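You operate a simulated robot arm through the tools that you are given. There is no shell and no other tool.

You run a simulated two-armed robot. Do the job below in one go: nothing can be reset, and whatever is moved stays where it is left.

JOB
Try the thread gauge on studs 6 and 1, then mark the one where it sticks yellow.
Fine: a stuck gauge leaves a bright ring; gauge and marker go back on the stand. Set down upright: thread gauge.
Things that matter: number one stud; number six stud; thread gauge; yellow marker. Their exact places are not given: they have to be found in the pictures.

It is judged by the outcome, as a careful person would: the job done as asked, and still so three seconds after it is handed in. It fails if anything else is knocked over, pushed out of place, dropped, spilled or broken.

ROBOT AND FRAMES
Two 7-joint arms with two-finger parallel grippers on one trunk, on a base that drives. Base frame: it is fixed to the floor where the robot stands at the start and does not move with it; the origin is under the middle of the robot, x ahead of it, y to its left, z up. Lengths are in mm, angles in degrees, forces in N, time in s.
The left shoulder is at the start at [124, 171, 1162], the right one opposite. With the tool pointing down near the work surface each hand reaches from about 100 to 860 mm from the robot's upright axis, wherever it stands, measured 20 degrees to its own side. Places, roughly: number one stud [3600, 700, 700]; number six stud [3600, 800, 700]; thread gauge [3000, 1250, 750]; yellow marker [3000, 1000, 750]. Payload 4.4 kg a hand.
The TCP of each hand is the grasp point between the finger pads, 23 mm short of the fingertips. In the tool frame z runs along the fingers and y along their closing line. The gripper opens to 94 mm. The fingers are 38 mm wide and 10 mm thick; the gripper's body (54 by 96 mm) begins 39 mm behind the TCP.
Orientation is that of the tool frame in the base frame, as a unit quaternion [w, x, y, z]. With the fingers straight down and closing along the base's y, the tool's x points along the base's -x, its y along +y and its z along -z.

CONTROLS
- The arms move only by the tool apply_moves. It takes "left_targets", "right_targets" or both (then of equal length, played together; a hand with none holds still); each is a list of rows, each a list of 7 numbers: the turn, a rotation vector about the tool's x, y, z in degrees, then the shift along the tool's x, y, z in mm, then the opening, from 0 (shut) to 1 (fully open). In form: [[wx, wy, wz, x, y, z, gripper], ...]. A call has 1 to 20 rows; each row shifts and turns the commanded pose from where the row before left it, along the tool's axes as they then stand. A row lasts 0.2 s, in which the tool goes at most 50 mm and 8.6 degrees; a call with a longer step from one row to the next is refused whole, and so is a gripper value outside its range. A pose out of reach is approached as far as the arm can. The call stops where the force on the tool passes 40 N (or 10 N more than at its start, if that is more) or the arm is blocked; 0.2 s more then pass. Each finger travels about 72 mm/s and halts on what it meets, pressing with about 26 N; the grip force reading is that of the motor and also rises with nothing between the fingers. The clock runs only during rows and for 0.2 s after the last one: add rows that do not move to give the fingers time. The reply holds the time, the measured pose of the TCP, the force on the tool along the base axes, the opening and the grip force, in the units named above and with some noise, with the torque about the TCP (base axes, N m) and any sound that the robot's microphone picked up, and new pictures: "pictures" is both (left out), scene, wrist or none (wrist: the cameras of the hands that moved).
- Cameras (640 x 400 px; columns grow to the right, rows downward): "scene" is now at [230.4, -7.8, 1293]; the picture's right is [-0.03, -1.00, 0.00], its down [-0.71, 0.02, -0.70] and it looks along [0.70, -0.02, -0.71] (base axes); focal length 255 px, centre (320, 200). "left" rides on the left gripper at [86, -16, -75] in its tool frame; the picture's right is [0.18, 0.98, 0.00], its down [-0.58, 0.11, -0.81] and it looks along [-0.79, 0.15, 0.59] (tool axes); focal length 243 px, centre (320, 200). "right" rides on the right gripper at [86, 16, -75] in its tool frame; the picture's right is [-0.18, 0.98, 0.00], its down [-0.58, -0.11, -0.81] and it looks along [-0.79, -0.15, 0.59] (tool axes); focal length 243 px, centre (320, 200).
- slide_trunk(by): slides the trunk up (or, below 0, down) by that many mm; the arms and the scene camera ride with it, the base frame stays. It gives what a move gives, with no picture.
- steer(legs): drives the robot by 1 to 6 legs, each [ahead, left, turn to the left] in mm, mm and degrees, along the robot's own axes; the way and the turn of a leg run together, so that a leg with both is an arc; at most 1500 mm and 180 degrees a leg. The arms and the cameras ride along, it lands a little off, and it stops where it bumps. It gives what a move gives, and a new picture of the scene camera.
- aim_head(pan, tilt): turns the head with the scene camera to pan (to the left, within 80 degrees either way) and tilt (down, from -29 to 69), counted from straight ahead of the robot. It gives what a move gives, and a new picture of the scene camera.
- probe_pixels(camera, pixels): for up to 12 pixels [column, row] of the newest picture of that camera ("zoom" is the newest enlarged one), the place [x, y, z] in the base frame of the surface seen there, good to about 2 mm, but the place of the scene camera against the robot may be out by one fixed shift of up to 12 mm in any direction. It takes no simulated time.
- enlarge(camera, box): a new picture of the part [left, top, right, bottom] of that camera's present view, enlarged. It takes no simulated time.
- job_done(): hands the job in; it is judged then, once.

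Leave the grippers open and the arms clear of the work at the hand-in unless told otherwise.

The tools are called by a JSON object that holds its "api" and its "payload". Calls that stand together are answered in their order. apply_moves: Moves the arms, as the interface text tells. Its arguments: {"type":"object","properties":{"left_targets":{"type":"array","items":{"type":"array","items":{"type":"number"}}},"right_targets":{"type":"array","items":{"type":"array","items":{"type":"number"}}},"pictures":{"type":"string","enum":["both","scene","wrist","none"]}},"required":[]} The other tools are called the same way: slide_trunk (by) slides the trunk up or down; steer (legs) drives the base; aim_head (pan, tilt) turns the head that bears the scene camera; probe_pixels (camera, pixels) gives the place of the surface under pixels of a picture; enlarge (camera, box) takes an enlarged picture of a part of a camera's view; job_done () hands the job in.

At the start:

```text
clock: 0.0
left_tcp_pos: [583.7, 251.1, 918.2]
left_tool_rot: [0.001, 0.0, 1.0, 0.0]
left_wrist_force: [0.0, -0.5, 0.1]
left_wrist_torque: [0.01, 0.0, -0.03]
left_gripper_width: 94.0
left_grip_force: 0.0
right_tcp_pos: [587.2, -245.8, 911.7]
right_tool_rot: [0.0, 0.0, 1.0, 0.0]
right_wrist_force: [0.1, -0.1, -0.7]
right_wrist_torque: [0.0, -0.02, -0.02]
right_gripper_width: 94.1
right_grip_force: 0.1
trunk travel left (down, up): [-175.0, 213.0]
robot x, y, heading: [-2.6, -1.0, -0.2]
head pan, tilt: [-1.6, 45.6]
```

scene: 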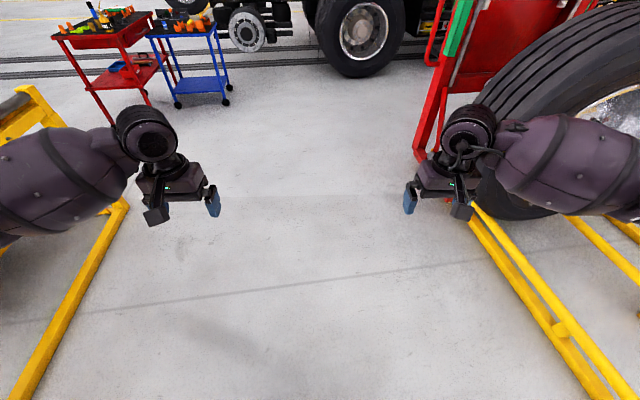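
right: 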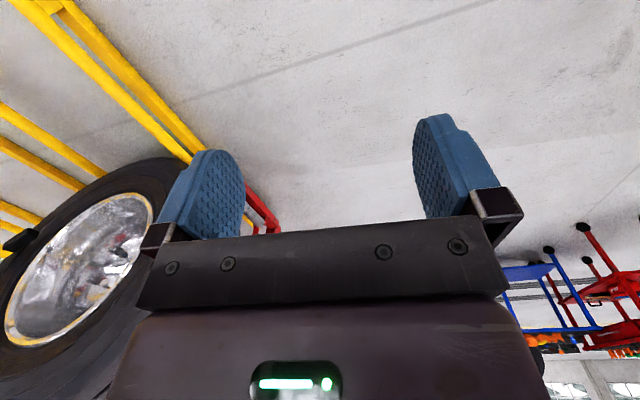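
left: 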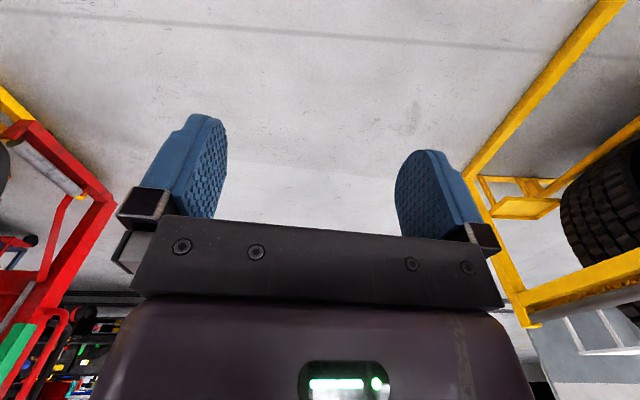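

I see a truck workshop: red and blue carts at the upper left (about pixels 110,40 and 190,50) and a wheel hub at (245,30). I'll tilt the head up to see the way ahead.

{"api": "aim_head", "payload": {"pan": 15, "tilt": 15}}

```text
clock: 1.0
left_tcp_pos: [584.0, 251.3, 917.2]
left_tool_rot: [0.0, 0.0, 1.0, -0.001]
left_wrist_force: [0.0, 0.4, 0.2]
left_wrist_torque: [0.0, 0.0, 0.0]
left_gripper_width: 94.0
left_grip_force: 0.1
right_tcp_pos: [586.0, -246.3, 912.3]
right_tool_rot: [-0.001, 0.001, 1.0, 0.0]
right_wrist_force: [-0.1, -0.5, 0.4]
right_wrist_torque: [-0.02, 0.02, -0.02]
right_gripper_width: 93.9
right_grip_force: 0.1
trunk travel left (down, up): [-175.0, 213.0]
robot x, y, heading: [0.2, -0.2, -0.1]
head pan, tilt: [15.0, 15.0]
```

scene: 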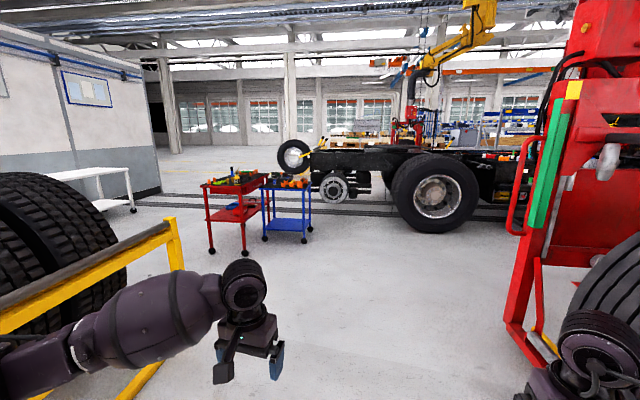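

The carts are at about (237,185) and (290,190), and the bare hub is at (335,187). I'll enlarge that area and probe it.

{"api": "enlarge", "payload": {"camera": "scene", "box": [190, 130, 390, 255]}}

{"api": "probe_pixels", "payload": {"camera": "scene", "pixels": [[235, 185], [290, 184], [335, 187], [212, 253], [245, 253], [265, 238], [305, 240], [310, 228], [436, 197], [350, 250]]}}

```text
3.20 times, centred on (290, 192) of scene
```

zoom: 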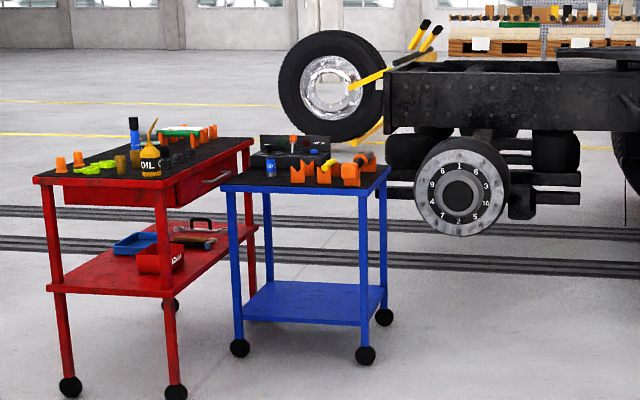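

```text
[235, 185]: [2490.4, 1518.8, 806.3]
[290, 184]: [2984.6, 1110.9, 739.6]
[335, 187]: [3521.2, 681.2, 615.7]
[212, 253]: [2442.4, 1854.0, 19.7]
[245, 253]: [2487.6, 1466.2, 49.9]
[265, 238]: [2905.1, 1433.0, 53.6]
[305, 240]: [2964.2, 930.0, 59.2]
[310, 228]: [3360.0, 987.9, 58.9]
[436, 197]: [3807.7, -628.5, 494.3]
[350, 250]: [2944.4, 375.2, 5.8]
```

The hub has numbered studs, and its face is at about x=3521, y=690, z=600. The blue cart, top z about 740, holds the stand. I'll drive nearer through the free space, to about (2000, 600).

{"api": "steer", "payload": {"legs": [[1000, 300, 0], [1000, 300, 0]]}}

{"api": "aim_head", "payload": {"pan": 10, "tilt": 25}}

```text
clock: 11.4
left_tcp_pos: [2623.4, 800.5, 917.6]
left_tool_rot: [0.001, 0.025, 1.0, 0.0]
left_wrist_force: [-0.1, 0.0, -0.1]
left_wrist_torque: [-0.02, -0.02, 0.0]
left_gripper_width: 94.0
left_grip_force: 0.0
right_tcp_pos: [2601.4, 304.1, 911.2]
right_tool_rot: [0.0, 0.026, 1.0, 0.0]
right_wrist_force: [-0.7, -1.2, 0.0]
right_wrist_torque: [-0.03, 0.0, 0.01]
right_gripper_width: 94.2
right_grip_force: 0.0
trunk travel left (down, up): [-175.0, 213.0]
robot x, y, heading: [2029.7, 580.2, -3.0]
head pan, tilt: [15.0, 15.0]
```

scene: 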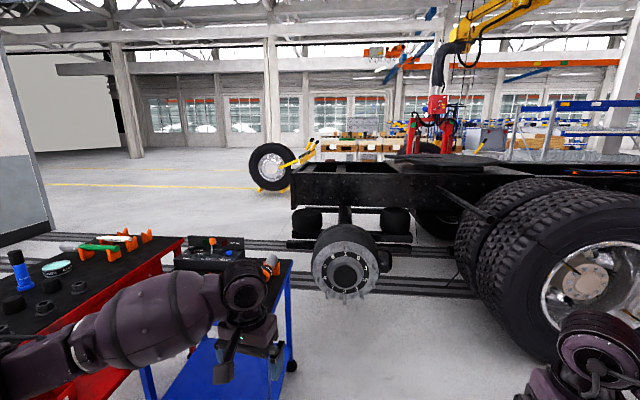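

```text
clock: 12.1
left_tcp_pos: [2623.0, 802.0, 918.6]
left_tool_rot: [0.0, 0.025, 1.0, 0.0]
left_wrist_force: [0.2, -0.1, -0.6]
left_wrist_torque: [0.0, -0.03, -0.02]
left_gripper_width: 94.1
left_grip_force: 0.0
right_tcp_pos: [2600.7, 304.7, 912.1]
right_tool_rot: [0.0, 0.024, 1.0, 0.0]
right_wrist_force: [0.2, 0.3, -0.1]
right_wrist_torque: [0.02, 0.0, 0.01]
right_gripper_width: 94.2
right_grip_force: 0.1
trunk travel left (down, up): [-175.0, 213.0]
robot x, y, heading: [2024.9, 577.8, -3.0]
head pan, tilt: [10.0, 25.0]
```

scene: 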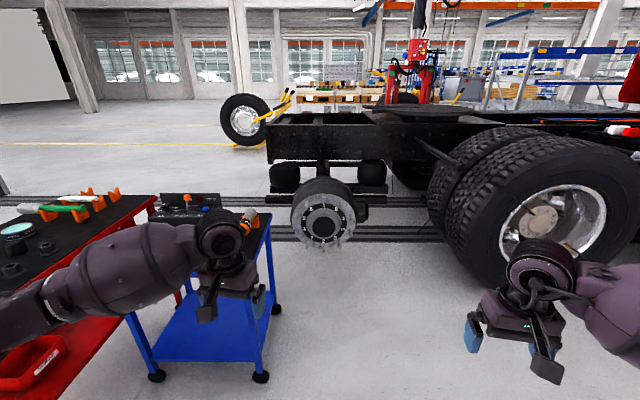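

The left arm hides the cart. The hub is at (323,220), so I'll enlarge it.

{"api": "enlarge", "payload": {"camera": "scene", "box": [263, 175, 383, 250]}}

{"api": "enlarge", "payload": {"camera": "scene", "box": [120, 175, 280, 275]}}

{"api": "probe_pixels", "payload": {"camera": "scene", "pixels": [[323, 222], [155, 377], [260, 377], [277, 309], [170, 220], [190, 200], [175, 225]]}}

```text
5.33 times, centred on (323, 212) of scene
```

zoom: 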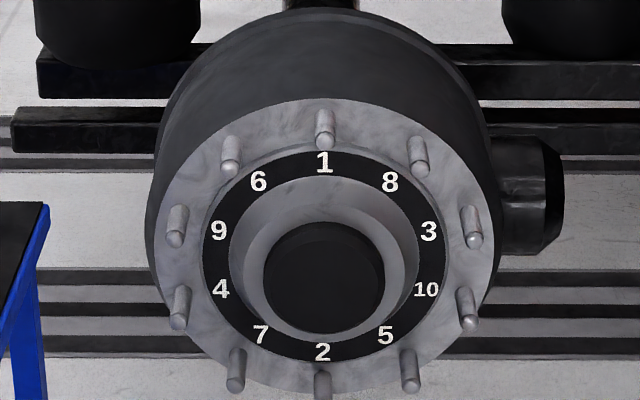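

```text
4.00 times, centred on (200, 225) of scene
```

zoom: 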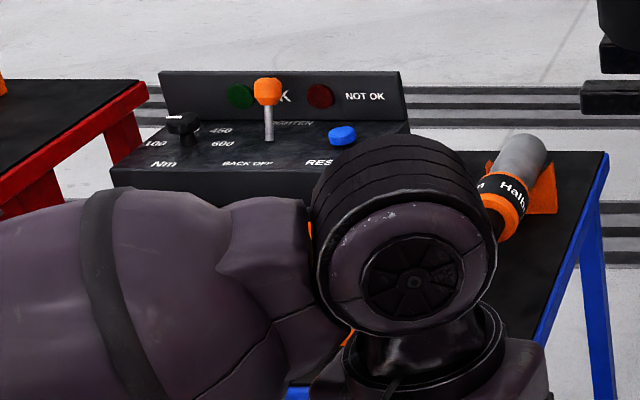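

```text
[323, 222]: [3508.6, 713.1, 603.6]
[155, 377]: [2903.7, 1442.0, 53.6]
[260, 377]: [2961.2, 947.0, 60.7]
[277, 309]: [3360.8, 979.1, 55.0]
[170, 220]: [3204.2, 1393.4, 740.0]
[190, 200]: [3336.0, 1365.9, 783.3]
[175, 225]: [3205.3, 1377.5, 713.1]
```

The studs run clockwise from the top as 1, 8, 3, 10, 5, 2, 7, 4, 9, 6, so stud 6 is just left of stud 1. The left forearm covers the stand on the cart. I'll draw the left hand back and up to clear the view.

{"api": "apply_moves", "payload": {"left_targets": [[0, 0, 0, 30, 0, -20, 1], [0, 0, 0, 30, 0, -20, 1], [0, 0, 0, 30, 0, -20, 1], [0, 0, 0, 30, 0, -20, 1], [0, 0, 0, 30, 0, -20, 1], [0, 0, 0, 30, 0, -20, 1], [0, 0, 0, 30, 0, -10, 1], [0, 0, 0, 30, 0, 0, 1]]}}

```text
clock: 13.9
left_tcp_pos: [2465.6, 816.8, 1030.9]
left_tool_rot: [0.0, 0.026, 1.0, 0.0]
left_wrist_force: [-0.9, -0.1, -0.1]
left_wrist_torque: [-0.02, 0.02, 0.0]
left_gripper_width: 94.1
left_grip_force: 0.1
left hand out of reach, approached as far as the arm can: row 6, 7, 8
right_tcp_pos: [2600.3, 304.9, 912.9]
right_tool_rot: [0.0, 0.026, 1.0, 0.001]
right_wrist_force: [1.5, 0.1, -0.6]
right_wrist_torque: [-0.01, 0.0, 0.02]
right_gripper_width: 94.0
right_grip_force: 0.2
trunk travel left (down, up): [-175.0, 213.0]
robot x, y, heading: [2028.5, 581.0, -2.8]
head pan, tilt: [10.0, 25.0]
```

scene: 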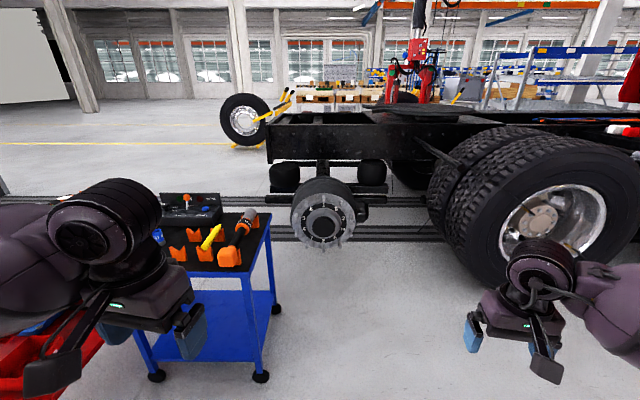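
left: 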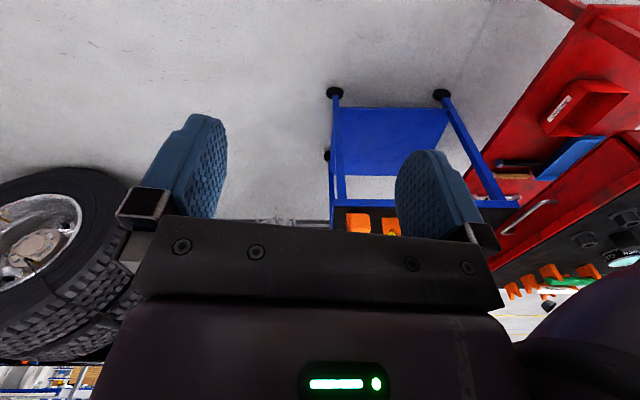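

Now the cart top is visible around (215,235), so I'll enlarge it.

{"api": "enlarge", "payload": {"camera": "scene", "box": [145, 185, 281, 270]}}

```text
4.71 times, centred on (213, 228) of scene
```

zoom: 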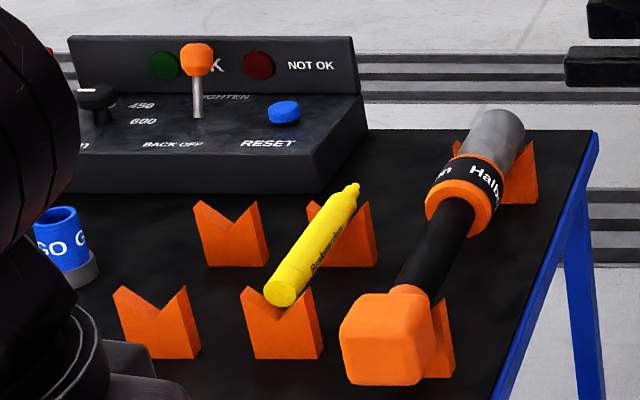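

The marker lies in V-cradles at zoom (310,245). The "GO" gauge stands upright at zoom (65,250), partly hidden. I'll drive closer and straighten my heading.

{"api": "steer", "payload": {"legs": [[470, 0, 2.8]]}}

{"api": "aim_head", "payload": {"pan": 35, "tilt": 40}}

```text
clock: 16.7
left_tcp_pos: [2920.5, 821.1, 1031.2]
left_tool_rot: [0.001, 0.004, 1.0, 0.0]
left_wrist_force: [-0.4, 1.0, -0.4]
left_wrist_torque: [0.0, 0.02, -0.01]
left_gripper_width: 94.1
left_grip_force: 0.1
right_tcp_pos: [3075.4, 315.5, 912.4]
right_tool_rot: [0.0, 0.005, 1.0, 0.0]
right_wrist_force: [0.1, 0.0, 0.5]
right_wrist_torque: [0.0, -0.01, 0.04]
right_gripper_width: 94.2
right_grip_force: 0.1
trunk travel left (down, up): [-175.0, 213.0]
robot x, y, heading: [2491.1, 565.1, -0.5]
head pan, tilt: [10.0, 25.0]
```

scene: 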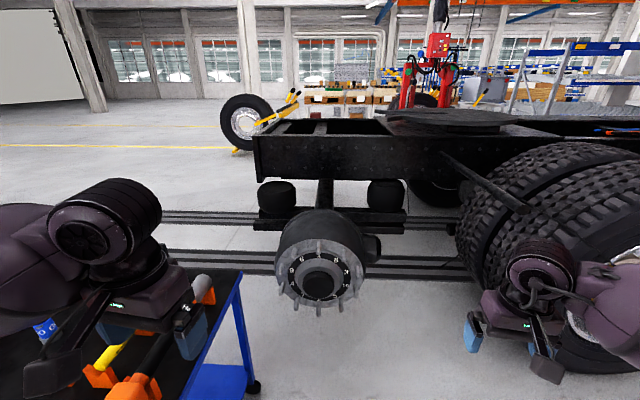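

```text
clock: 17.6
left_tcp_pos: [2920.4, 821.0, 1031.5]
left_tool_rot: [0.001, 0.004, 1.0, 0.0]
left_wrist_force: [0.7, 0.1, -0.7]
left_wrist_torque: [-0.02, -0.01, -0.01]
left_gripper_width: 94.1
left_grip_force: 0.0
right_tcp_pos: [3076.3, 314.1, 912.8]
right_tool_rot: [-0.001, 0.005, 1.0, -0.001]
right_wrist_force: [0.3, 0.2, -0.2]
right_wrist_torque: [-0.02, 0.0, 0.02]
right_gripper_width: 94.0
right_grip_force: 0.1
trunk travel left (down, up): [-175.0, 213.0]
robot x, y, heading: [2491.8, 563.7, -0.4]
head pan, tilt: [35.0, 40.0]
```

scene: 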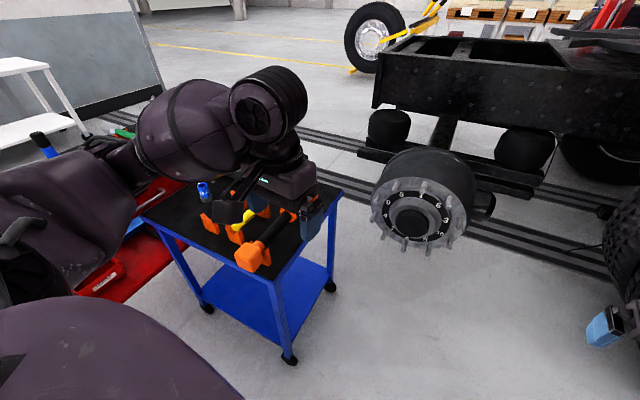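

The gauge is visible at about (203,192) and the stand at (245,215). I'll enlarge and probe.

{"api": "enlarge", "payload": {"camera": "scene", "box": [180, 170, 340, 270]}}

{"api": "probe_pixels", "payload": {"camera": "scene", "pixels": [[203, 190], [203, 200], [206, 222], [240, 222], [252, 214], [250, 260], [150, 215], [275, 283], [215, 250], [200, 210], [60, 220], [190, 130]]}}

```text
4.00 times, centred on (260, 220) of scene
```

zoom: 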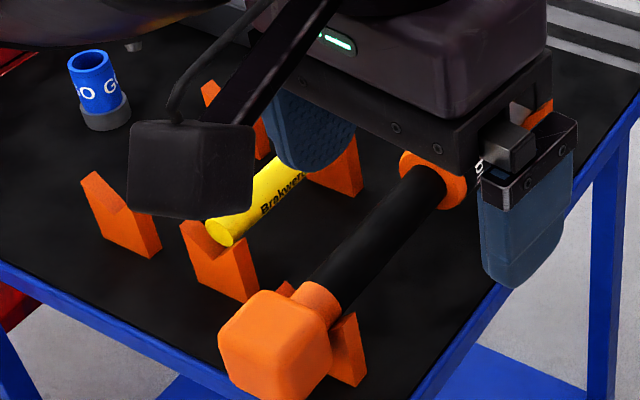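

```text
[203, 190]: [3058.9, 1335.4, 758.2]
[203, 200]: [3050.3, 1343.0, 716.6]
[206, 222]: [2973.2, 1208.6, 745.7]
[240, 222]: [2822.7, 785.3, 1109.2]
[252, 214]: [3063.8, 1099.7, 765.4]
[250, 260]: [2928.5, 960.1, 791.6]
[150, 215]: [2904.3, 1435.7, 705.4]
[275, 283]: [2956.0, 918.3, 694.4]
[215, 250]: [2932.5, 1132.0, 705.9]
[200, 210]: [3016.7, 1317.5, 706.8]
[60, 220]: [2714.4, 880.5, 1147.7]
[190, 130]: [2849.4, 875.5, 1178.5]
```

The gauge stands at about (3060,1338), base z≈706, hole upward. It's a cup with a grey base. The studs point toward me, so I'll grip the gauge from the side with the fingers level and the camera side up. Pitching the hand down then aims the hole at the hub. First I'll roll the left hand 180° about its own axis, away from things.

{"api": "apply_moves", "payload": {"left_targets": [[0, 0, 8.4, -20, 0, 0, 1], [0, 0, 8.4, 0, 0, 0, 1], [0, 0, 8.4, 0, 0, 0, 1], [0, 0, 8.4, 0, 0, 0, 1], [0, 0, 8.4, 0, 0, 0, 1], [0, 0, 8.4, 0, 0, 0, 1], [0, 0, 8.4, 0, 0, 0, 1], [0, 0, 8.4, 0, 0, 0, 1], [0, 0, 8.4, 0, 0, 0, 1], [0, 0, 8.4, 0, 0, 0, 1]]}}

```text
clock: 19.8
left_tcp_pos: [2940.0, 821.5, 1031.4]
left_tool_rot: [0.0, 0.673, 0.739, 0.0]
left_wrist_force: [-0.4, 0.1, 0.2]
left_wrist_torque: [-0.01, 0.01, 0.0]
left_gripper_width: 94.2
left_grip_force: 0.0
right_tcp_pos: [3076.7, 315.4, 911.7]
right_tool_rot: [-0.001, 0.005, 1.0, 0.0]
right_wrist_force: [-0.4, 0.1, -0.6]
right_wrist_torque: [0.03, -0.02, -0.02]
right_gripper_width: 93.8
right_grip_force: 0.2
trunk travel left (down, up): [-175.0, 213.0]
robot x, y, heading: [2492.1, 565.5, -0.6]
head pan, tilt: [35.0, 40.0]
```

scene: 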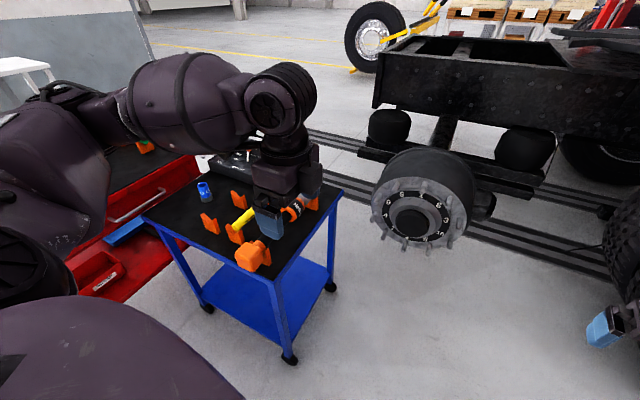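
left: 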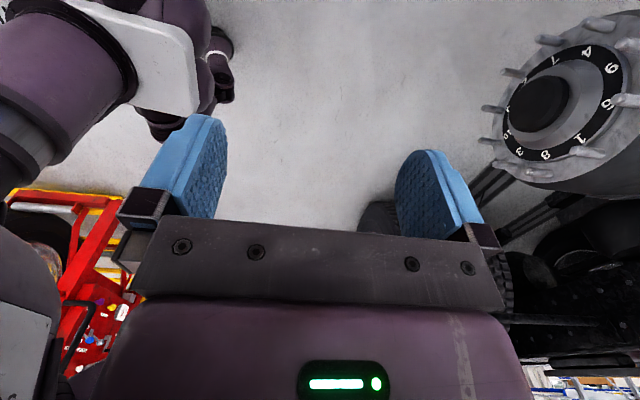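

The roll works without strain, and the tool's x now points along +y. I'll roll the other 96°.

{"api": "apply_moves", "payload": {"left_targets": [[0, 0, 8.4, 0, 0, 0, 1], [0, 0, 8.4, 0, 0, 0, 1], [0, 0, 8.4, 0, 0, 0, 1], [0, 0, 8.4, 0, 0, 0, 1], [0, 0, 8.4, 0, 0, 0, 1], [0, 0, 8.4, 0, 0, 0, 1], [0, 0, 8.4, 0, 0, 0, 1], [0, 0, 8.4, 0, 0, 0, 1], [0, 0, 8.4, 0, 0, 0, 1], [0, 0, 8.4, 0, 0, 0, 1], [0, 0, 8.4, 0, 0, 0, 1], [0, 0, 3.0, 0, 0, 0, 1]]}}

```text
clock: 22.4
left_tcp_pos: [2940.5, 820.2, 1031.0]
left_tool_rot: [0.0, 1.0, 0.0, 0.0]
left_wrist_force: [-0.1, -0.9, 0.4]
left_wrist_torque: [-0.02, -0.01, 0.0]
left_gripper_width: 94.1
left_grip_force: 0.0
right_tcp_pos: [3076.6, 315.0, 911.4]
right_tool_rot: [0.0, 0.004, 1.0, 0.0]
right_wrist_force: [-0.3, 0.3, 1.4]
right_wrist_torque: [0.0, -0.01, 0.01]
right_gripper_width: 93.9
right_grip_force: 0.1
trunk travel left (down, up): [-175.0, 213.0]
robot x, y, heading: [2491.5, 568.1, -0.3]
head pan, tilt: [35.0, 40.0]
```

scene: 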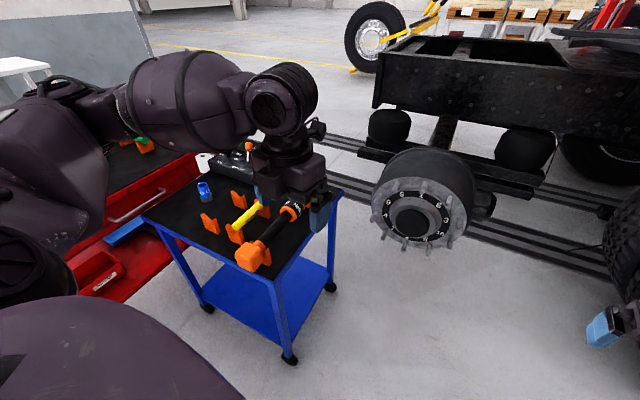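
left: 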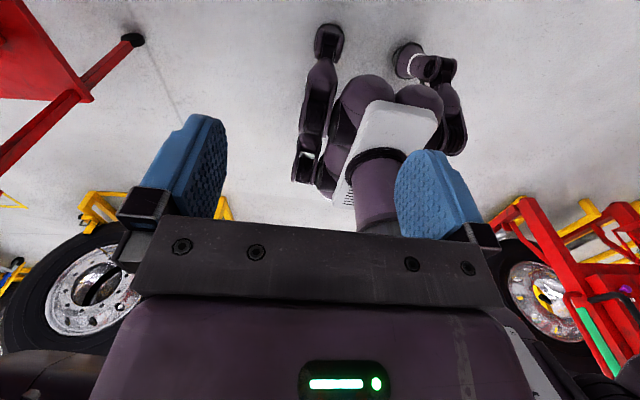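

The hand is rolled 180°. The gauge at (204,190) and stand are visible, so I'll look closely.

{"api": "enlarge", "payload": {"camera": "scene", "box": [180, 165, 276, 225]}}

{"api": "enlarge", "payload": {"camera": "scene", "box": [360, 165, 488, 245]}}

{"api": "probe_pixels", "payload": {"camera": "scene", "pixels": [[400, 188], [416, 185], [415, 222], [430, 160], [380, 110], [420, 150], [500, 150], [440, 90], [375, 140]]}}

```text
6.67 times, centred on (228, 195) of scene
```

zoom: 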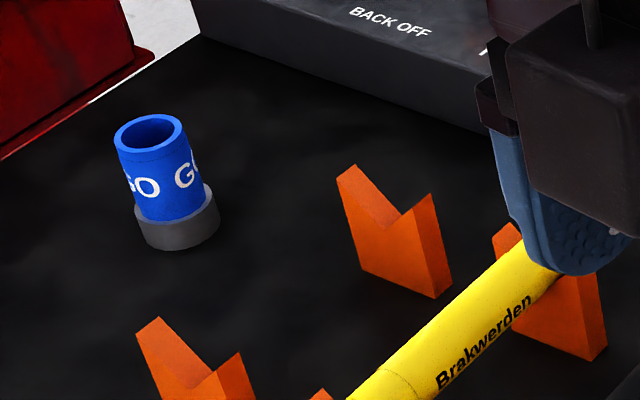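

```text
5.00 times, centred on (424, 205) of scene
```

zoom: 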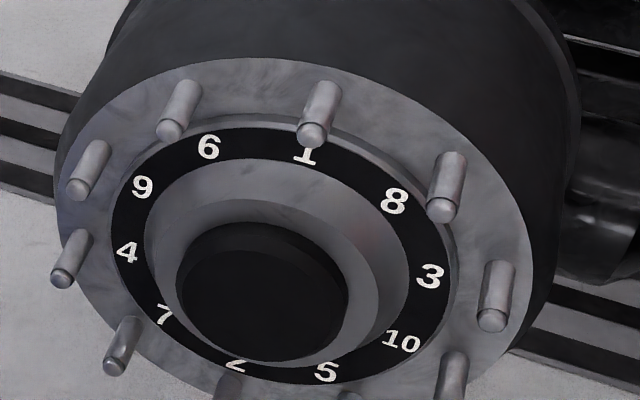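

```text
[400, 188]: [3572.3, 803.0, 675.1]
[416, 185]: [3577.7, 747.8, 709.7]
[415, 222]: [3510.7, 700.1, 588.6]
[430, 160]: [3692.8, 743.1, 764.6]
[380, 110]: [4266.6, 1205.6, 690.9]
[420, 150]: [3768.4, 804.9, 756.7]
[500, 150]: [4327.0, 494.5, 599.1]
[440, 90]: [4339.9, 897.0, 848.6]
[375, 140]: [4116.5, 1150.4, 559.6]
```

Now the hub geometry. I'll probe the tips and roots of studs 6 and 1 in the newest zoomed picture.

{"api": "probe_pixels", "payload": {"camera": "zoom", "pixels": [[170, 129], [185, 90], [311, 133], [325, 90], [208, 80], [260, 70], [440, 210], [85, 186], [260, 300], [145, 90], [455, 155], [285, 30]]}}

```text
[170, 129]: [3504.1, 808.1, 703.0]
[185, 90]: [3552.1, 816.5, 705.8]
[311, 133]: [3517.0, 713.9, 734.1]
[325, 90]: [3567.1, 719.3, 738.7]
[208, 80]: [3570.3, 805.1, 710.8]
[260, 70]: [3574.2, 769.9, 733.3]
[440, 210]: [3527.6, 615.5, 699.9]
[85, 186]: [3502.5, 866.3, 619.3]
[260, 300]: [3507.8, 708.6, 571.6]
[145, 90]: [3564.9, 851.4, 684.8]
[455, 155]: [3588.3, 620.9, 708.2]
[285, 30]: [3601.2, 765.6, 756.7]
```

The hub face is tilted about 6° in yaw, like the cart, so the stud axis points along roughly (1, 0.11, 0). The stud 6 tip is near (3504,808,703) and the stud 1 tip near (3515,714,735). Next I'll move the hand forward and pitch it up to level, watching the elbow, before driving to the gauge.

{"api": "apply_moves", "payload": {"left_targets": [[0, 0, 0, 40, 0, 0, 1], [0, 0, 0, 40, 0, 0, 1], [0, 0, 0, 40, 0, 0, 1], [0, 0, 0, 40, 0, 0, 1], [0, 8.5, 0, 0, 0, 0, 1], [0, 8.5, 0, 0, 0, 0, 1], [0, 8.5, 0, 0, 0, 0, 1], [0, 8.5, 0, 0, 0, 0, 1], [0, 8.5, 0, 0, 0, 0, 1], [0, 8.5, 0, 0, 0, 0, 1], [0, 8.5, 0, 0, 0, 0, 1], [0, 8.5, 0, 0, 0, 0, 1], [0, 8.5, 0, 0, 0, 0, 1], [0, 8.5, 0, 0, 0, 0, 1]]}}

```text
clock: 25.4
left_tcp_pos: [3098.6, 821.6, 1030.8]
left_tool_rot: [0.0, 0.737, 0.0, 0.676]
left_wrist_force: [-0.8, -0.7, 0.8]
left_wrist_torque: [-0.02, -0.01, -0.03]
left_gripper_width: 93.8
left_grip_force: 0.0
right_tcp_pos: [3076.5, 315.0, 911.2]
right_tool_rot: [0.0, 0.004, 1.0, -0.001]
right_wrist_force: [0.4, -0.7, 0.3]
right_wrist_torque: [0.01, -0.02, 0.01]
right_gripper_width: 93.9
right_grip_force: 0.1
trunk travel left (down, up): [-175.0, 213.0]
robot x, y, heading: [2494.1, 567.2, -0.5]
head pan, tilt: [35.0, 40.0]
```

scene: 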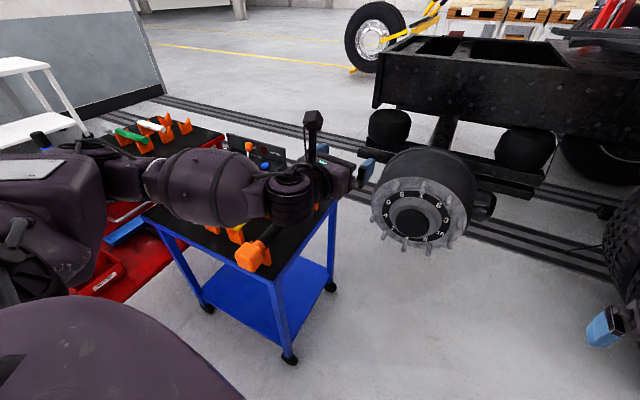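
left: 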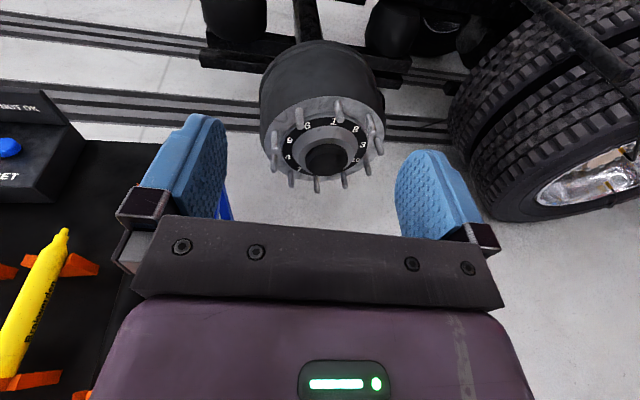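

The hand is level and its camera has a good upright view of the hub at (320,140). I'll enlarge that view and probe the studs with this camera, which doesn't carry the scene camera's shift.

{"api": "enlarge", "payload": {"camera": "left", "box": [256, 85, 392, 170]}}

```text
4.71 times, centred on (324, 128) of left
```

zoom: 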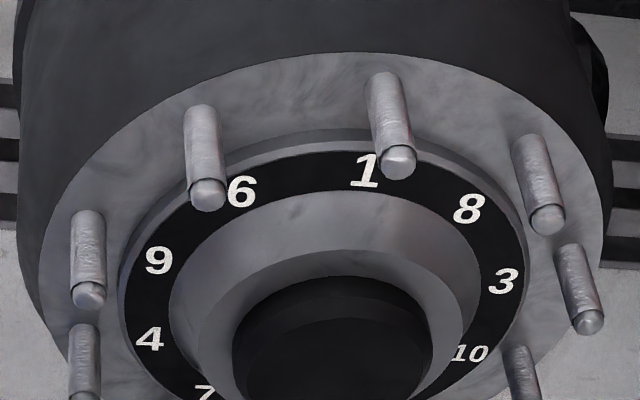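

Studs 6 at (207,192) and 1 at (398,163) show clearly. I'll probe their tips, their bodies and the hub face.

{"api": "probe_pixels", "payload": {"camera": "zoom", "pixels": [[209, 195], [203, 140], [200, 112], [399, 163], [390, 110], [383, 80], [550, 220], [90, 297], [290, 90], [110, 180], [500, 110], [560, 180]]}}

{"api": "probe_pixels", "payload": {"camera": "left", "pixels": [[60, 240], [25, 345], [20, 150], [100, 300], [110, 250], [40, 300]]}}

```text
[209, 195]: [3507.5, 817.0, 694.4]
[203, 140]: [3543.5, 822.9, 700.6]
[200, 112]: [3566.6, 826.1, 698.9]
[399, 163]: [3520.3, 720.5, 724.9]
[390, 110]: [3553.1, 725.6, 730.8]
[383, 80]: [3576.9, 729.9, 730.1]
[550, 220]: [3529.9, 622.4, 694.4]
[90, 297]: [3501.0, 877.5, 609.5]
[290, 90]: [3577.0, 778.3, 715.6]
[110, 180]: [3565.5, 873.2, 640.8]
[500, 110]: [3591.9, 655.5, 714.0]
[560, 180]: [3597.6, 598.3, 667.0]
```

```text
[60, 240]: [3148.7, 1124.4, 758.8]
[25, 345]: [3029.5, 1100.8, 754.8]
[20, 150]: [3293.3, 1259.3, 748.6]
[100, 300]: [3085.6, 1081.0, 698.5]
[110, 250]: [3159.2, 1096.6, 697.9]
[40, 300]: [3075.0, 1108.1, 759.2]
```

The wrist camera gives stud 6 at y≈817, z≈693.5 and stud 1 at y≈720, z≈725. The tips are at x≈3507 and 3520, and the axis yaw is about 6.5°. The scene camera reads about (3,8,-8) off. Before driving left, I'll check the elbow position and the red cart's clutter.

{"api": "probe_pixels", "payload": {"camera": "scene", "pixels": [[120, 175], [160, 175], [75, 150], [50, 230], [145, 185], [140, 135], [40, 140], [180, 130], [110, 285], [205, 145], [220, 135]]}}

{"api": "enlarge", "payload": {"camera": "scene", "box": [0, 90, 240, 240]}}

```text
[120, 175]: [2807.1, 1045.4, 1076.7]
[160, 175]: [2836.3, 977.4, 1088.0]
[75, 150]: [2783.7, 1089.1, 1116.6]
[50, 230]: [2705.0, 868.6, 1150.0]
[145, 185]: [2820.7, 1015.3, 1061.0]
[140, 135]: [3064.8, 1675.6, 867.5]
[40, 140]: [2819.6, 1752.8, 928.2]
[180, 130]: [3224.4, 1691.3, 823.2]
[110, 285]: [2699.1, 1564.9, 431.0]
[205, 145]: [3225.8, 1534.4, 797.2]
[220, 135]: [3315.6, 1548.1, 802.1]
```

```text
2.67 times, centred on (120, 165) of scene
```

zoom: 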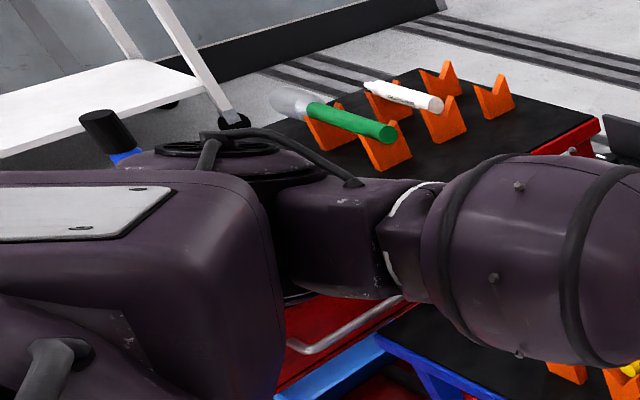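

The bent elbow sits near (2780,1090,1100), so moving left puts it over the red cart. The tallest item there is about z 930. I'll raise the trunk 80 mm and stand back a bit at about (2400,980), heading 10°, so the arm is straighter and higher.

{"api": "slide_trunk", "payload": {"by": 80}}

{"api": "steer", "payload": {"legs": [[-97, 412, 10.5]]}}

```text
clock: 26.6
left_tcp_pos: [3101.7, 822.7, 1109.5]
left_tool_rot: [-0.001, 0.738, 0.001, 0.675]
left_wrist_force: [0.9, 0.7, -1.1]
left_wrist_torque: [0.02, -0.03, -0.01]
left_gripper_width: 94.0
left_grip_force: 0.0
right_tcp_pos: [3076.8, 315.3, 990.8]
right_tool_rot: [-0.002, 0.004, 1.0, 0.0]
right_wrist_force: [0.6, 0.1, 0.0]
right_wrist_torque: [-0.01, -0.02, -0.04]
right_gripper_width: 93.8
right_grip_force: 0.2
trunk travel left (down, up): [-255.0, 133.0]
robot x, y, heading: [2491.2, 564.1, -0.2]
head pan, tilt: [35.0, 40.0]
```

```text
clock: 30.9
left_tcp_pos: [2913.5, 1340.3, 1110.6]
left_tool_rot: [-0.061, 0.734, 0.066, 0.673]
left_wrist_force: [0.4, -0.1, -0.1]
left_wrist_torque: [0.04, 0.01, -0.05]
left_gripper_width: 93.9
left_grip_force: 0.0
right_tcp_pos: [2979.0, 836.5, 992.0]
right_tool_rot: [0.0, -0.084, 0.997, -0.001]
right_wrist_force: [0.1, -0.3, -0.3]
right_wrist_torque: [-0.01, 0.03, 0.01]
right_gripper_width: 94.0
right_grip_force: 0.0
trunk travel left (down, up): [-255.0, 133.0]
robot x, y, heading: [2360.4, 979.0, 9.8]
head pan, tilt: [35.0, 40.0]
```

scene: 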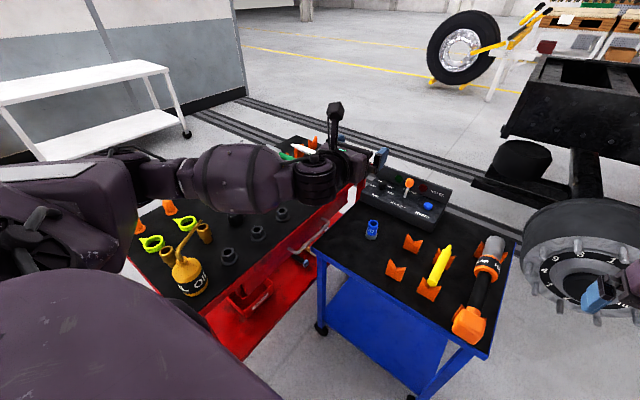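

I'm at (2360,979), heading 9.8°. The carts are clearly visible, with the gauge at (372,230). I'll probe the red cart's right edge and the gauge, and enlarge the gauge.

{"api": "probe_pixels", "payload": {"camera": "scene", "pixels": [[250, 318], [310, 230], [340, 195], [290, 262], [283, 215], [372, 225], [372, 237], [397, 278], [235, 215], [190, 285], [205, 315], [313, 245]]}}

{"api": "enlarge", "payload": {"camera": "scene", "box": [300, 170, 460, 270]}}

```text
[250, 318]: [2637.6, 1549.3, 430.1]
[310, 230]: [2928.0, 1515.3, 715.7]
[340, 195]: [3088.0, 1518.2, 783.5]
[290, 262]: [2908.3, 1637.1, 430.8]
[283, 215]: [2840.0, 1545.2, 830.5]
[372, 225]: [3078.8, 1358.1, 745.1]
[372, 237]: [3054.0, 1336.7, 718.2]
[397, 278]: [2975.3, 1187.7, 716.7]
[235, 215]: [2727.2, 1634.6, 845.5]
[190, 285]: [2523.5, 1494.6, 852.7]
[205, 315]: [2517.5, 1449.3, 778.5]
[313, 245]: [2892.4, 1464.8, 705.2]
```

```text
4.00 times, centred on (380, 220) of scene
```

zoom: 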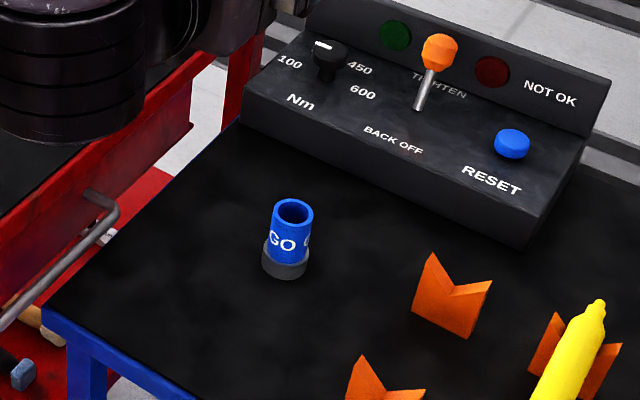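

The red cart's edge is at y≈1450–1515, and the gauge is near (3068,1348) after correction. The lane is clear, so I'll lower the hand 200 mm in front of the gauge and check with pictures.

{"api": "apply_moves", "payload": {"left_targets": [[0, 0, 0, -39.8, 4, 3.5, 1], [0, 0, 0, -39.8, 4, 3.5, 1], [0, 0, 0, -39.8, 4, 3.5, 1], [0, 0, 0, -39.8, 4, 3.5, 1], [0, 0, 0, -39.8, 4, 3.5, 1]]}}

```text
clock: 32.0
left_tcp_pos: [2918.9, 1320.5, 910.7]
left_tool_rot: [-0.061, 0.734, 0.066, 0.673]
left_wrist_force: [-0.5, 0.7, 0.3]
left_wrist_torque: [0.01, -0.04, -0.02]
left_gripper_width: 94.0
left_grip_force: 0.1
right_tcp_pos: [2979.1, 835.4, 991.5]
right_tool_rot: [-0.001, -0.084, 0.996, 0.001]
right_wrist_force: [0.6, -0.1, 0.0]
right_wrist_torque: [-0.01, 0.01, -0.03]
right_gripper_width: 94.0
right_grip_force: 0.0
trunk travel left (down, up): [-255.0, 133.0]
robot x, y, heading: [2360.4, 980.4, 9.6]
head pan, tilt: [35.0, 40.0]
```

scene: 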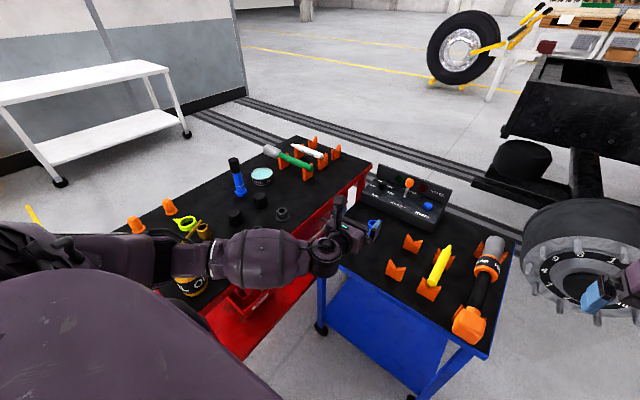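
left: 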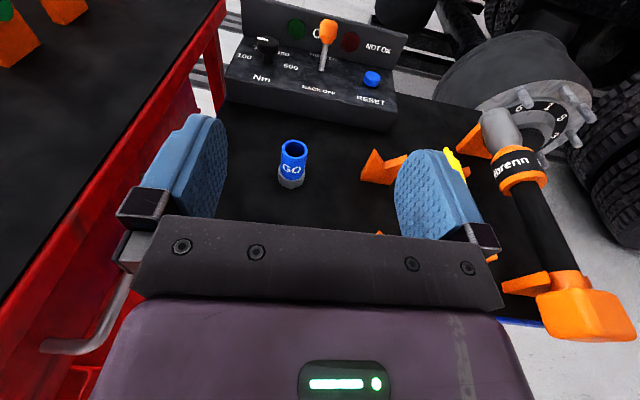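

The gauge shows in the wrist camera at (292,165). I'll probe it there, and probe the elbow and forearm height over the oil can.

{"api": "enlarge", "payload": {"camera": "left", "box": [252, 125, 332, 200]}}

{"api": "probe_pixels", "payload": {"camera": "scene", "pixels": [[185, 262], [130, 262], [50, 265], [250, 260], [195, 287], [90, 245], [10, 225], [205, 235]]}}

```text
5.33 times, centred on (292, 162) of left
```

zoom: 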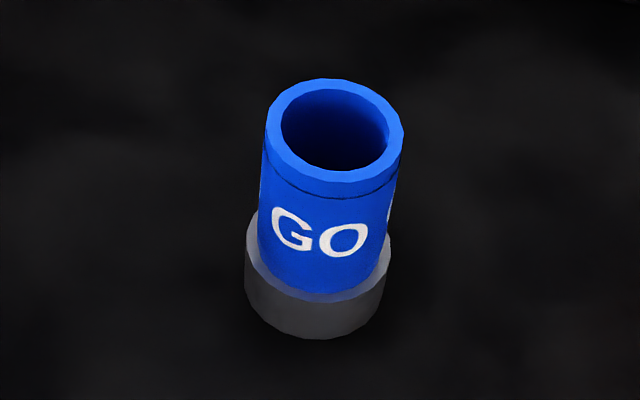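

```text
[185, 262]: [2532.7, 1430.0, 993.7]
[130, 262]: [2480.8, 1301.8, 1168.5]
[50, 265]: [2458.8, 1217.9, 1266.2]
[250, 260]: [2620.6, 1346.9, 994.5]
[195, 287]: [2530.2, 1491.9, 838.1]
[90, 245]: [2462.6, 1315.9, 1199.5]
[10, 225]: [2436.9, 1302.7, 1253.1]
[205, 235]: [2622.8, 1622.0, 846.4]
```

The elbow is at about (2530,1430,990), close above the oil can on the red cart. I'll raise the trunk 60 mm and shift the robot right and forward so the elbow stays clear.

{"api": "slide_trunk", "payload": {"by": 60}}

{"api": "steer", "payload": {"legs": [[60, -110, 0]]}}

```text
clock: 33.0
left_tcp_pos: [2916.6, 1318.4, 971.3]
left_tool_rot: [-0.06, 0.735, 0.066, 0.672]
left_wrist_force: [1.2, 0.7, 0.1]
left_wrist_torque: [-0.05, 0.01, 0.0]
left_gripper_width: 93.8
left_grip_force: 0.1
right_tcp_pos: [2978.3, 836.2, 1050.9]
right_tool_rot: [-0.001, -0.083, 0.997, -0.001]
right_wrist_force: [-0.3, 0.0, 0.3]
right_wrist_torque: [0.01, -0.02, 0.01]
right_gripper_width: 94.2
right_grip_force: 0.1
trunk travel left (down, up): [-315.0, 73.0]
robot x, y, heading: [2358.8, 979.3, 9.8]
head pan, tilt: [35.0, 40.0]
```

```text
clock: 34.7
left_tcp_pos: [2998.0, 1217.7, 972.4]
left_tool_rot: [-0.06, 0.734, 0.065, 0.673]
left_wrist_force: [-0.8, -0.1, -0.6]
left_wrist_torque: [0.03, -0.02, -0.01]
left_gripper_width: 94.1
left_grip_force: 0.0
right_tcp_pos: [3058.1, 735.1, 1052.2]
right_tool_rot: [0.0, -0.083, 0.997, -0.001]
right_wrist_force: [0.6, -1.0, 0.5]
right_wrist_torque: [0.03, -0.03, 0.0]
right_gripper_width: 94.1
right_grip_force: 0.0
trunk travel left (down, up): [-315.0, 73.0]
robot x, y, heading: [2438.9, 880.2, 9.5]
head pan, tilt: [35.0, 40.0]
```

scene: 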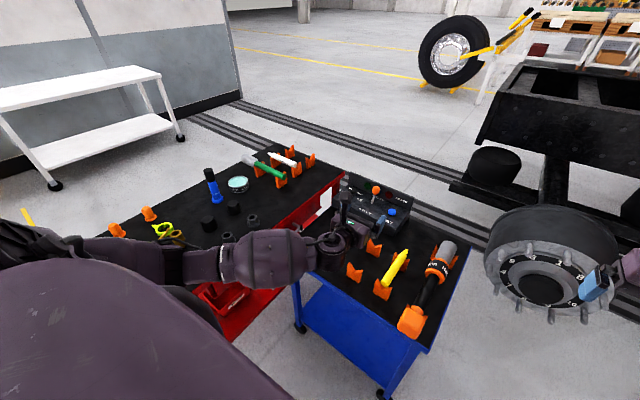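

The robot is at (2439,880), with the elbow further from the oil can. I'll move the hand back to the lane in front of the gauge and lower it partway.

{"api": "apply_moves", "payload": {"left_targets": [[0, 0, 0, -1.4, -28.2, -15.4, 1], [0, 0, 0, -1.4, -28.2, -15.4, 1], [0, 0, 0, -1.4, -28.2, -15.4, 1], [0, 0, 0, -1.4, -28.2, -15.4, 1], [0, 0, 0, -39.8, 0, 3.5, 1], [0, 0, 0, -39.8, 0, 3.5, 1], [0, 0, 0, -39.8, 0, 3.5, 1]]}}

```text
clock: 36.3
left_tcp_pos: [2917.2, 1319.2, 850.1]
left_tool_rot: [-0.059, 0.734, 0.065, 0.673]
left_wrist_force: [0.4, 0.4, -0.1]
left_wrist_torque: [-0.04, 0.02, -0.01]
left_gripper_width: 93.9
left_grip_force: 0.1
right_tcp_pos: [3059.1, 734.4, 1051.8]
right_tool_rot: [0.0, -0.084, 0.996, -0.001]
right_wrist_force: [0.4, -0.4, -0.2]
right_wrist_torque: [-0.01, 0.01, 0.01]
right_gripper_width: 93.8
right_grip_force: 0.1
trunk travel left (down, up): [-315.0, 73.0]
robot x, y, heading: [2441.9, 879.9, 9.5]
head pan, tilt: [35.0, 40.0]
```

scene: 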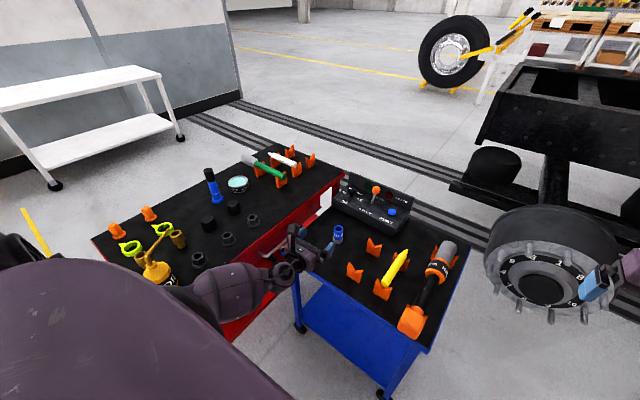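
left: 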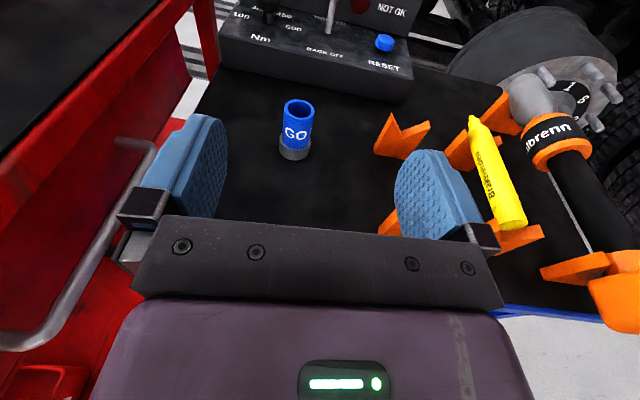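

The gauge at left picture (297,130) is straight ahead of the fingers. I'll probe it and the forearm.

{"api": "enlarge", "payload": {"camera": "left", "box": [265, 90, 329, 170]}}

{"api": "probe_pixels", "payload": {"camera": "scene", "pixels": [[190, 305], [215, 285], [240, 280], [157, 268], [160, 240], [175, 300], [30, 260]]}}

```text
5.00 times, centred on (297, 130) of left
```

zoom: 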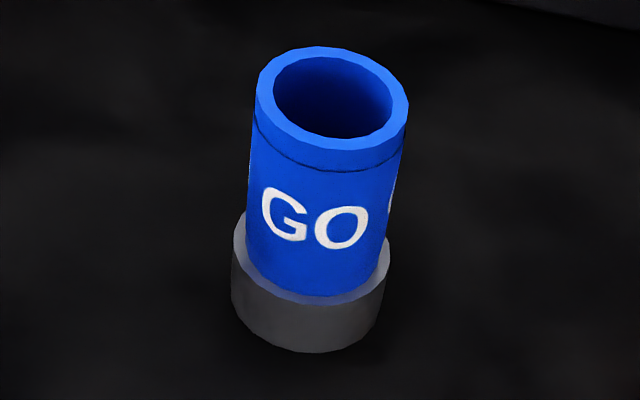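

```text
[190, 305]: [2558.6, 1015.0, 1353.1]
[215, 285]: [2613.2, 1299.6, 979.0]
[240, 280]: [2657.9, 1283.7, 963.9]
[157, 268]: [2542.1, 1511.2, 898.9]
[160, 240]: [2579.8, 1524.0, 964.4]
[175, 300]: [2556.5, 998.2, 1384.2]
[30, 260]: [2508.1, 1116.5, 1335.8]
```

The elbow near (2590,1310,1000) is clear of the oil can, whose spout is at (2580,1524,964). Now I'll probe the gauge rim and body in the zoom.

{"api": "probe_pixels", "payload": {"camera": "zoom", "pixels": [[258, 97], [408, 105], [335, 53], [325, 145], [318, 220], [310, 280], [305, 325], [252, 200], [390, 260], [300, 370], [240, 280], [382, 300]]}}

```text
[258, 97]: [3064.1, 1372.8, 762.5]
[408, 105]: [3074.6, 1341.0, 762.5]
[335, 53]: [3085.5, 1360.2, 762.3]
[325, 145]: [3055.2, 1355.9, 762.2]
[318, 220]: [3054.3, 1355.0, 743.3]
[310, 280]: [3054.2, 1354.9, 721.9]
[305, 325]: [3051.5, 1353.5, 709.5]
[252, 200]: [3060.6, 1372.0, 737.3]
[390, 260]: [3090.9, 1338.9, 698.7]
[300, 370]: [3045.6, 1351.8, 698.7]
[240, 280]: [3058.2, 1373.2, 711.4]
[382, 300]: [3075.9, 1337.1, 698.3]
```

The gauge centre is at (3070,1357), its top at z 762 and base at 698.5. The blue body is about 32 mm across and the bore about 25 mm. I'll lower to z 738, align sideways, then look.

{"api": "apply_moves", "payload": {"left_targets": [[0, 0, 0, -37.2, -3.3, 3.3, 1], [0, 0, 0, -37.2, -3.3, 3.3, 1], [0, 0, 0, -37.2, -3.3, 3.3, 1]]}}

```text
clock: 37.1
left_tcp_pos: [2913.7, 1327.8, 736.1]
left_tool_rot: [-0.06, 0.734, 0.065, 0.673]
left_wrist_force: [0.6, -0.6, 0.5]
left_wrist_torque: [0.04, 0.0, 0.03]
left_gripper_width: 94.3
left_grip_force: 0.0
right_tcp_pos: [3058.1, 734.5, 1051.2]
right_tool_rot: [-0.001, -0.084, 0.996, 0.0]
right_wrist_force: [-0.3, 0.8, -0.2]
right_wrist_torque: [-0.02, 0.02, -0.02]
right_gripper_width: 94.2
right_grip_force: 0.0
trunk travel left (down, up): [-315.0, 73.0]
robot x, y, heading: [2436.3, 877.3, 9.6]
head pan, tilt: [35.0, 40.0]
```

scene: 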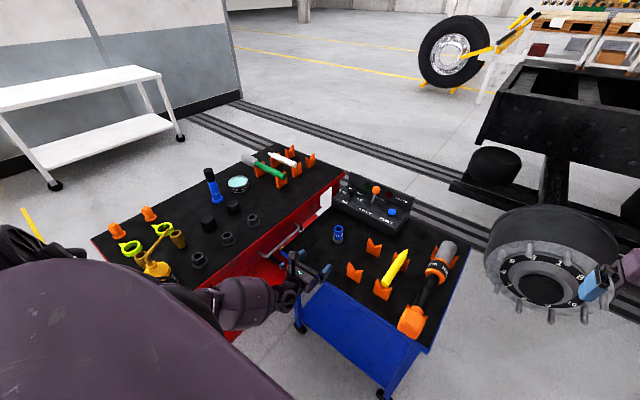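
left: 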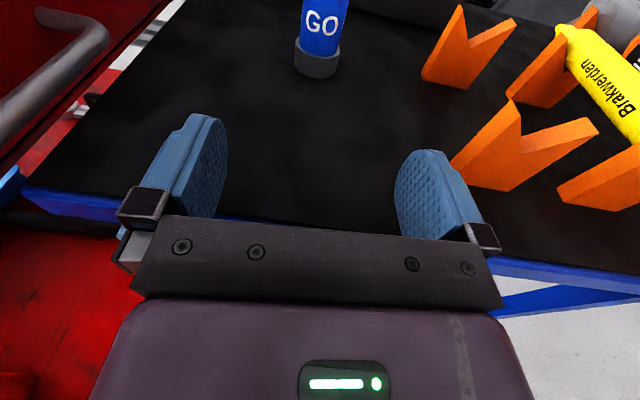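

The gauge is centred ahead. Before advancing, I'll check the clearance between the right finger and the nearest cradle at (460,165).

{"api": "probe_pixels", "payload": {"camera": "left", "pixels": [[456, 170], [465, 185], [510, 110], [428, 80], [460, 12], [420, 160], [100, 240]]}}

```text
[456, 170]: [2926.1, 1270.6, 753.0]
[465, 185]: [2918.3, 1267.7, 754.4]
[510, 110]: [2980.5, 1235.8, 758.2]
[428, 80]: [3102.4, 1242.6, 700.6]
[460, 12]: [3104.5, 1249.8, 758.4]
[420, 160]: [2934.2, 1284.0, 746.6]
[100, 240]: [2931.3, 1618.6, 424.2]
```

The cradles are over 100 mm to the side, and the open fingers need about 57 mm. I'll advance 158 mm level to bring the gauge between the pads.

{"api": "apply_moves", "payload": {"left_targets": [[0, 0, 0, 4, -0.2, 39.5, 1], [0, 0, 0, 4, -0.2, 39.5, 1], [0, 0, 0, 4, -0.2, 39.5, 1], [0, 0, 0, 3.5, -0.2, 39.5, 1]]}}

```text
clock: 37.6
left_tcp_pos: [2951.6, 1336.3, 733.5]
left_tool_rot: [-0.059, 0.737, 0.064, 0.671]
left_wrist_force: [-19.5, -7.0, 13.0]
left_wrist_torque: [-0.62, 1.35, -0.23]
left_gripper_width: 94.2
left_grip_force: 0.1
right_tcp_pos: [3058.9, 735.7, 1051.0]
right_tool_rot: [-0.001, -0.083, 0.997, 0.0]
right_wrist_force: [0.3, 0.2, -0.4]
right_wrist_torque: [-0.01, 0.03, 0.0]
right_gripper_width: 94.1
right_grip_force: 0.1
trunk travel left (down, up): [-315.0, 73.0]
robot x, y, heading: [2443.1, 882.5, 9.6]
head pan, tilt: [35.0, 40.0]
stopped in row 2 (left hand): the force on the tool passed its limit at 187 N (the readings are from after the stop); the commanded pose is now the measured one
```

scene: 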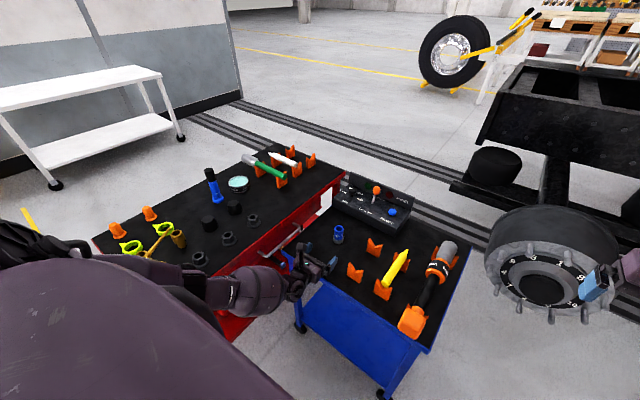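
left: 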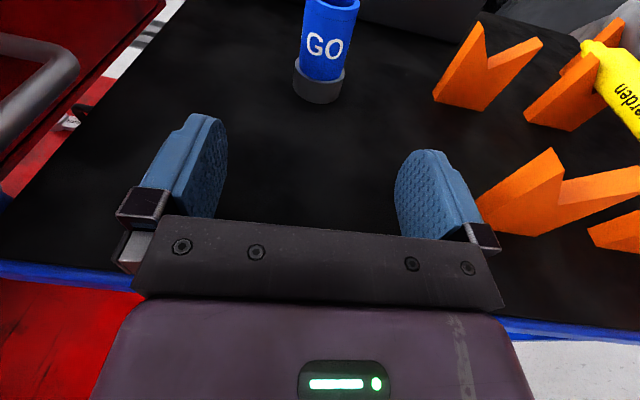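

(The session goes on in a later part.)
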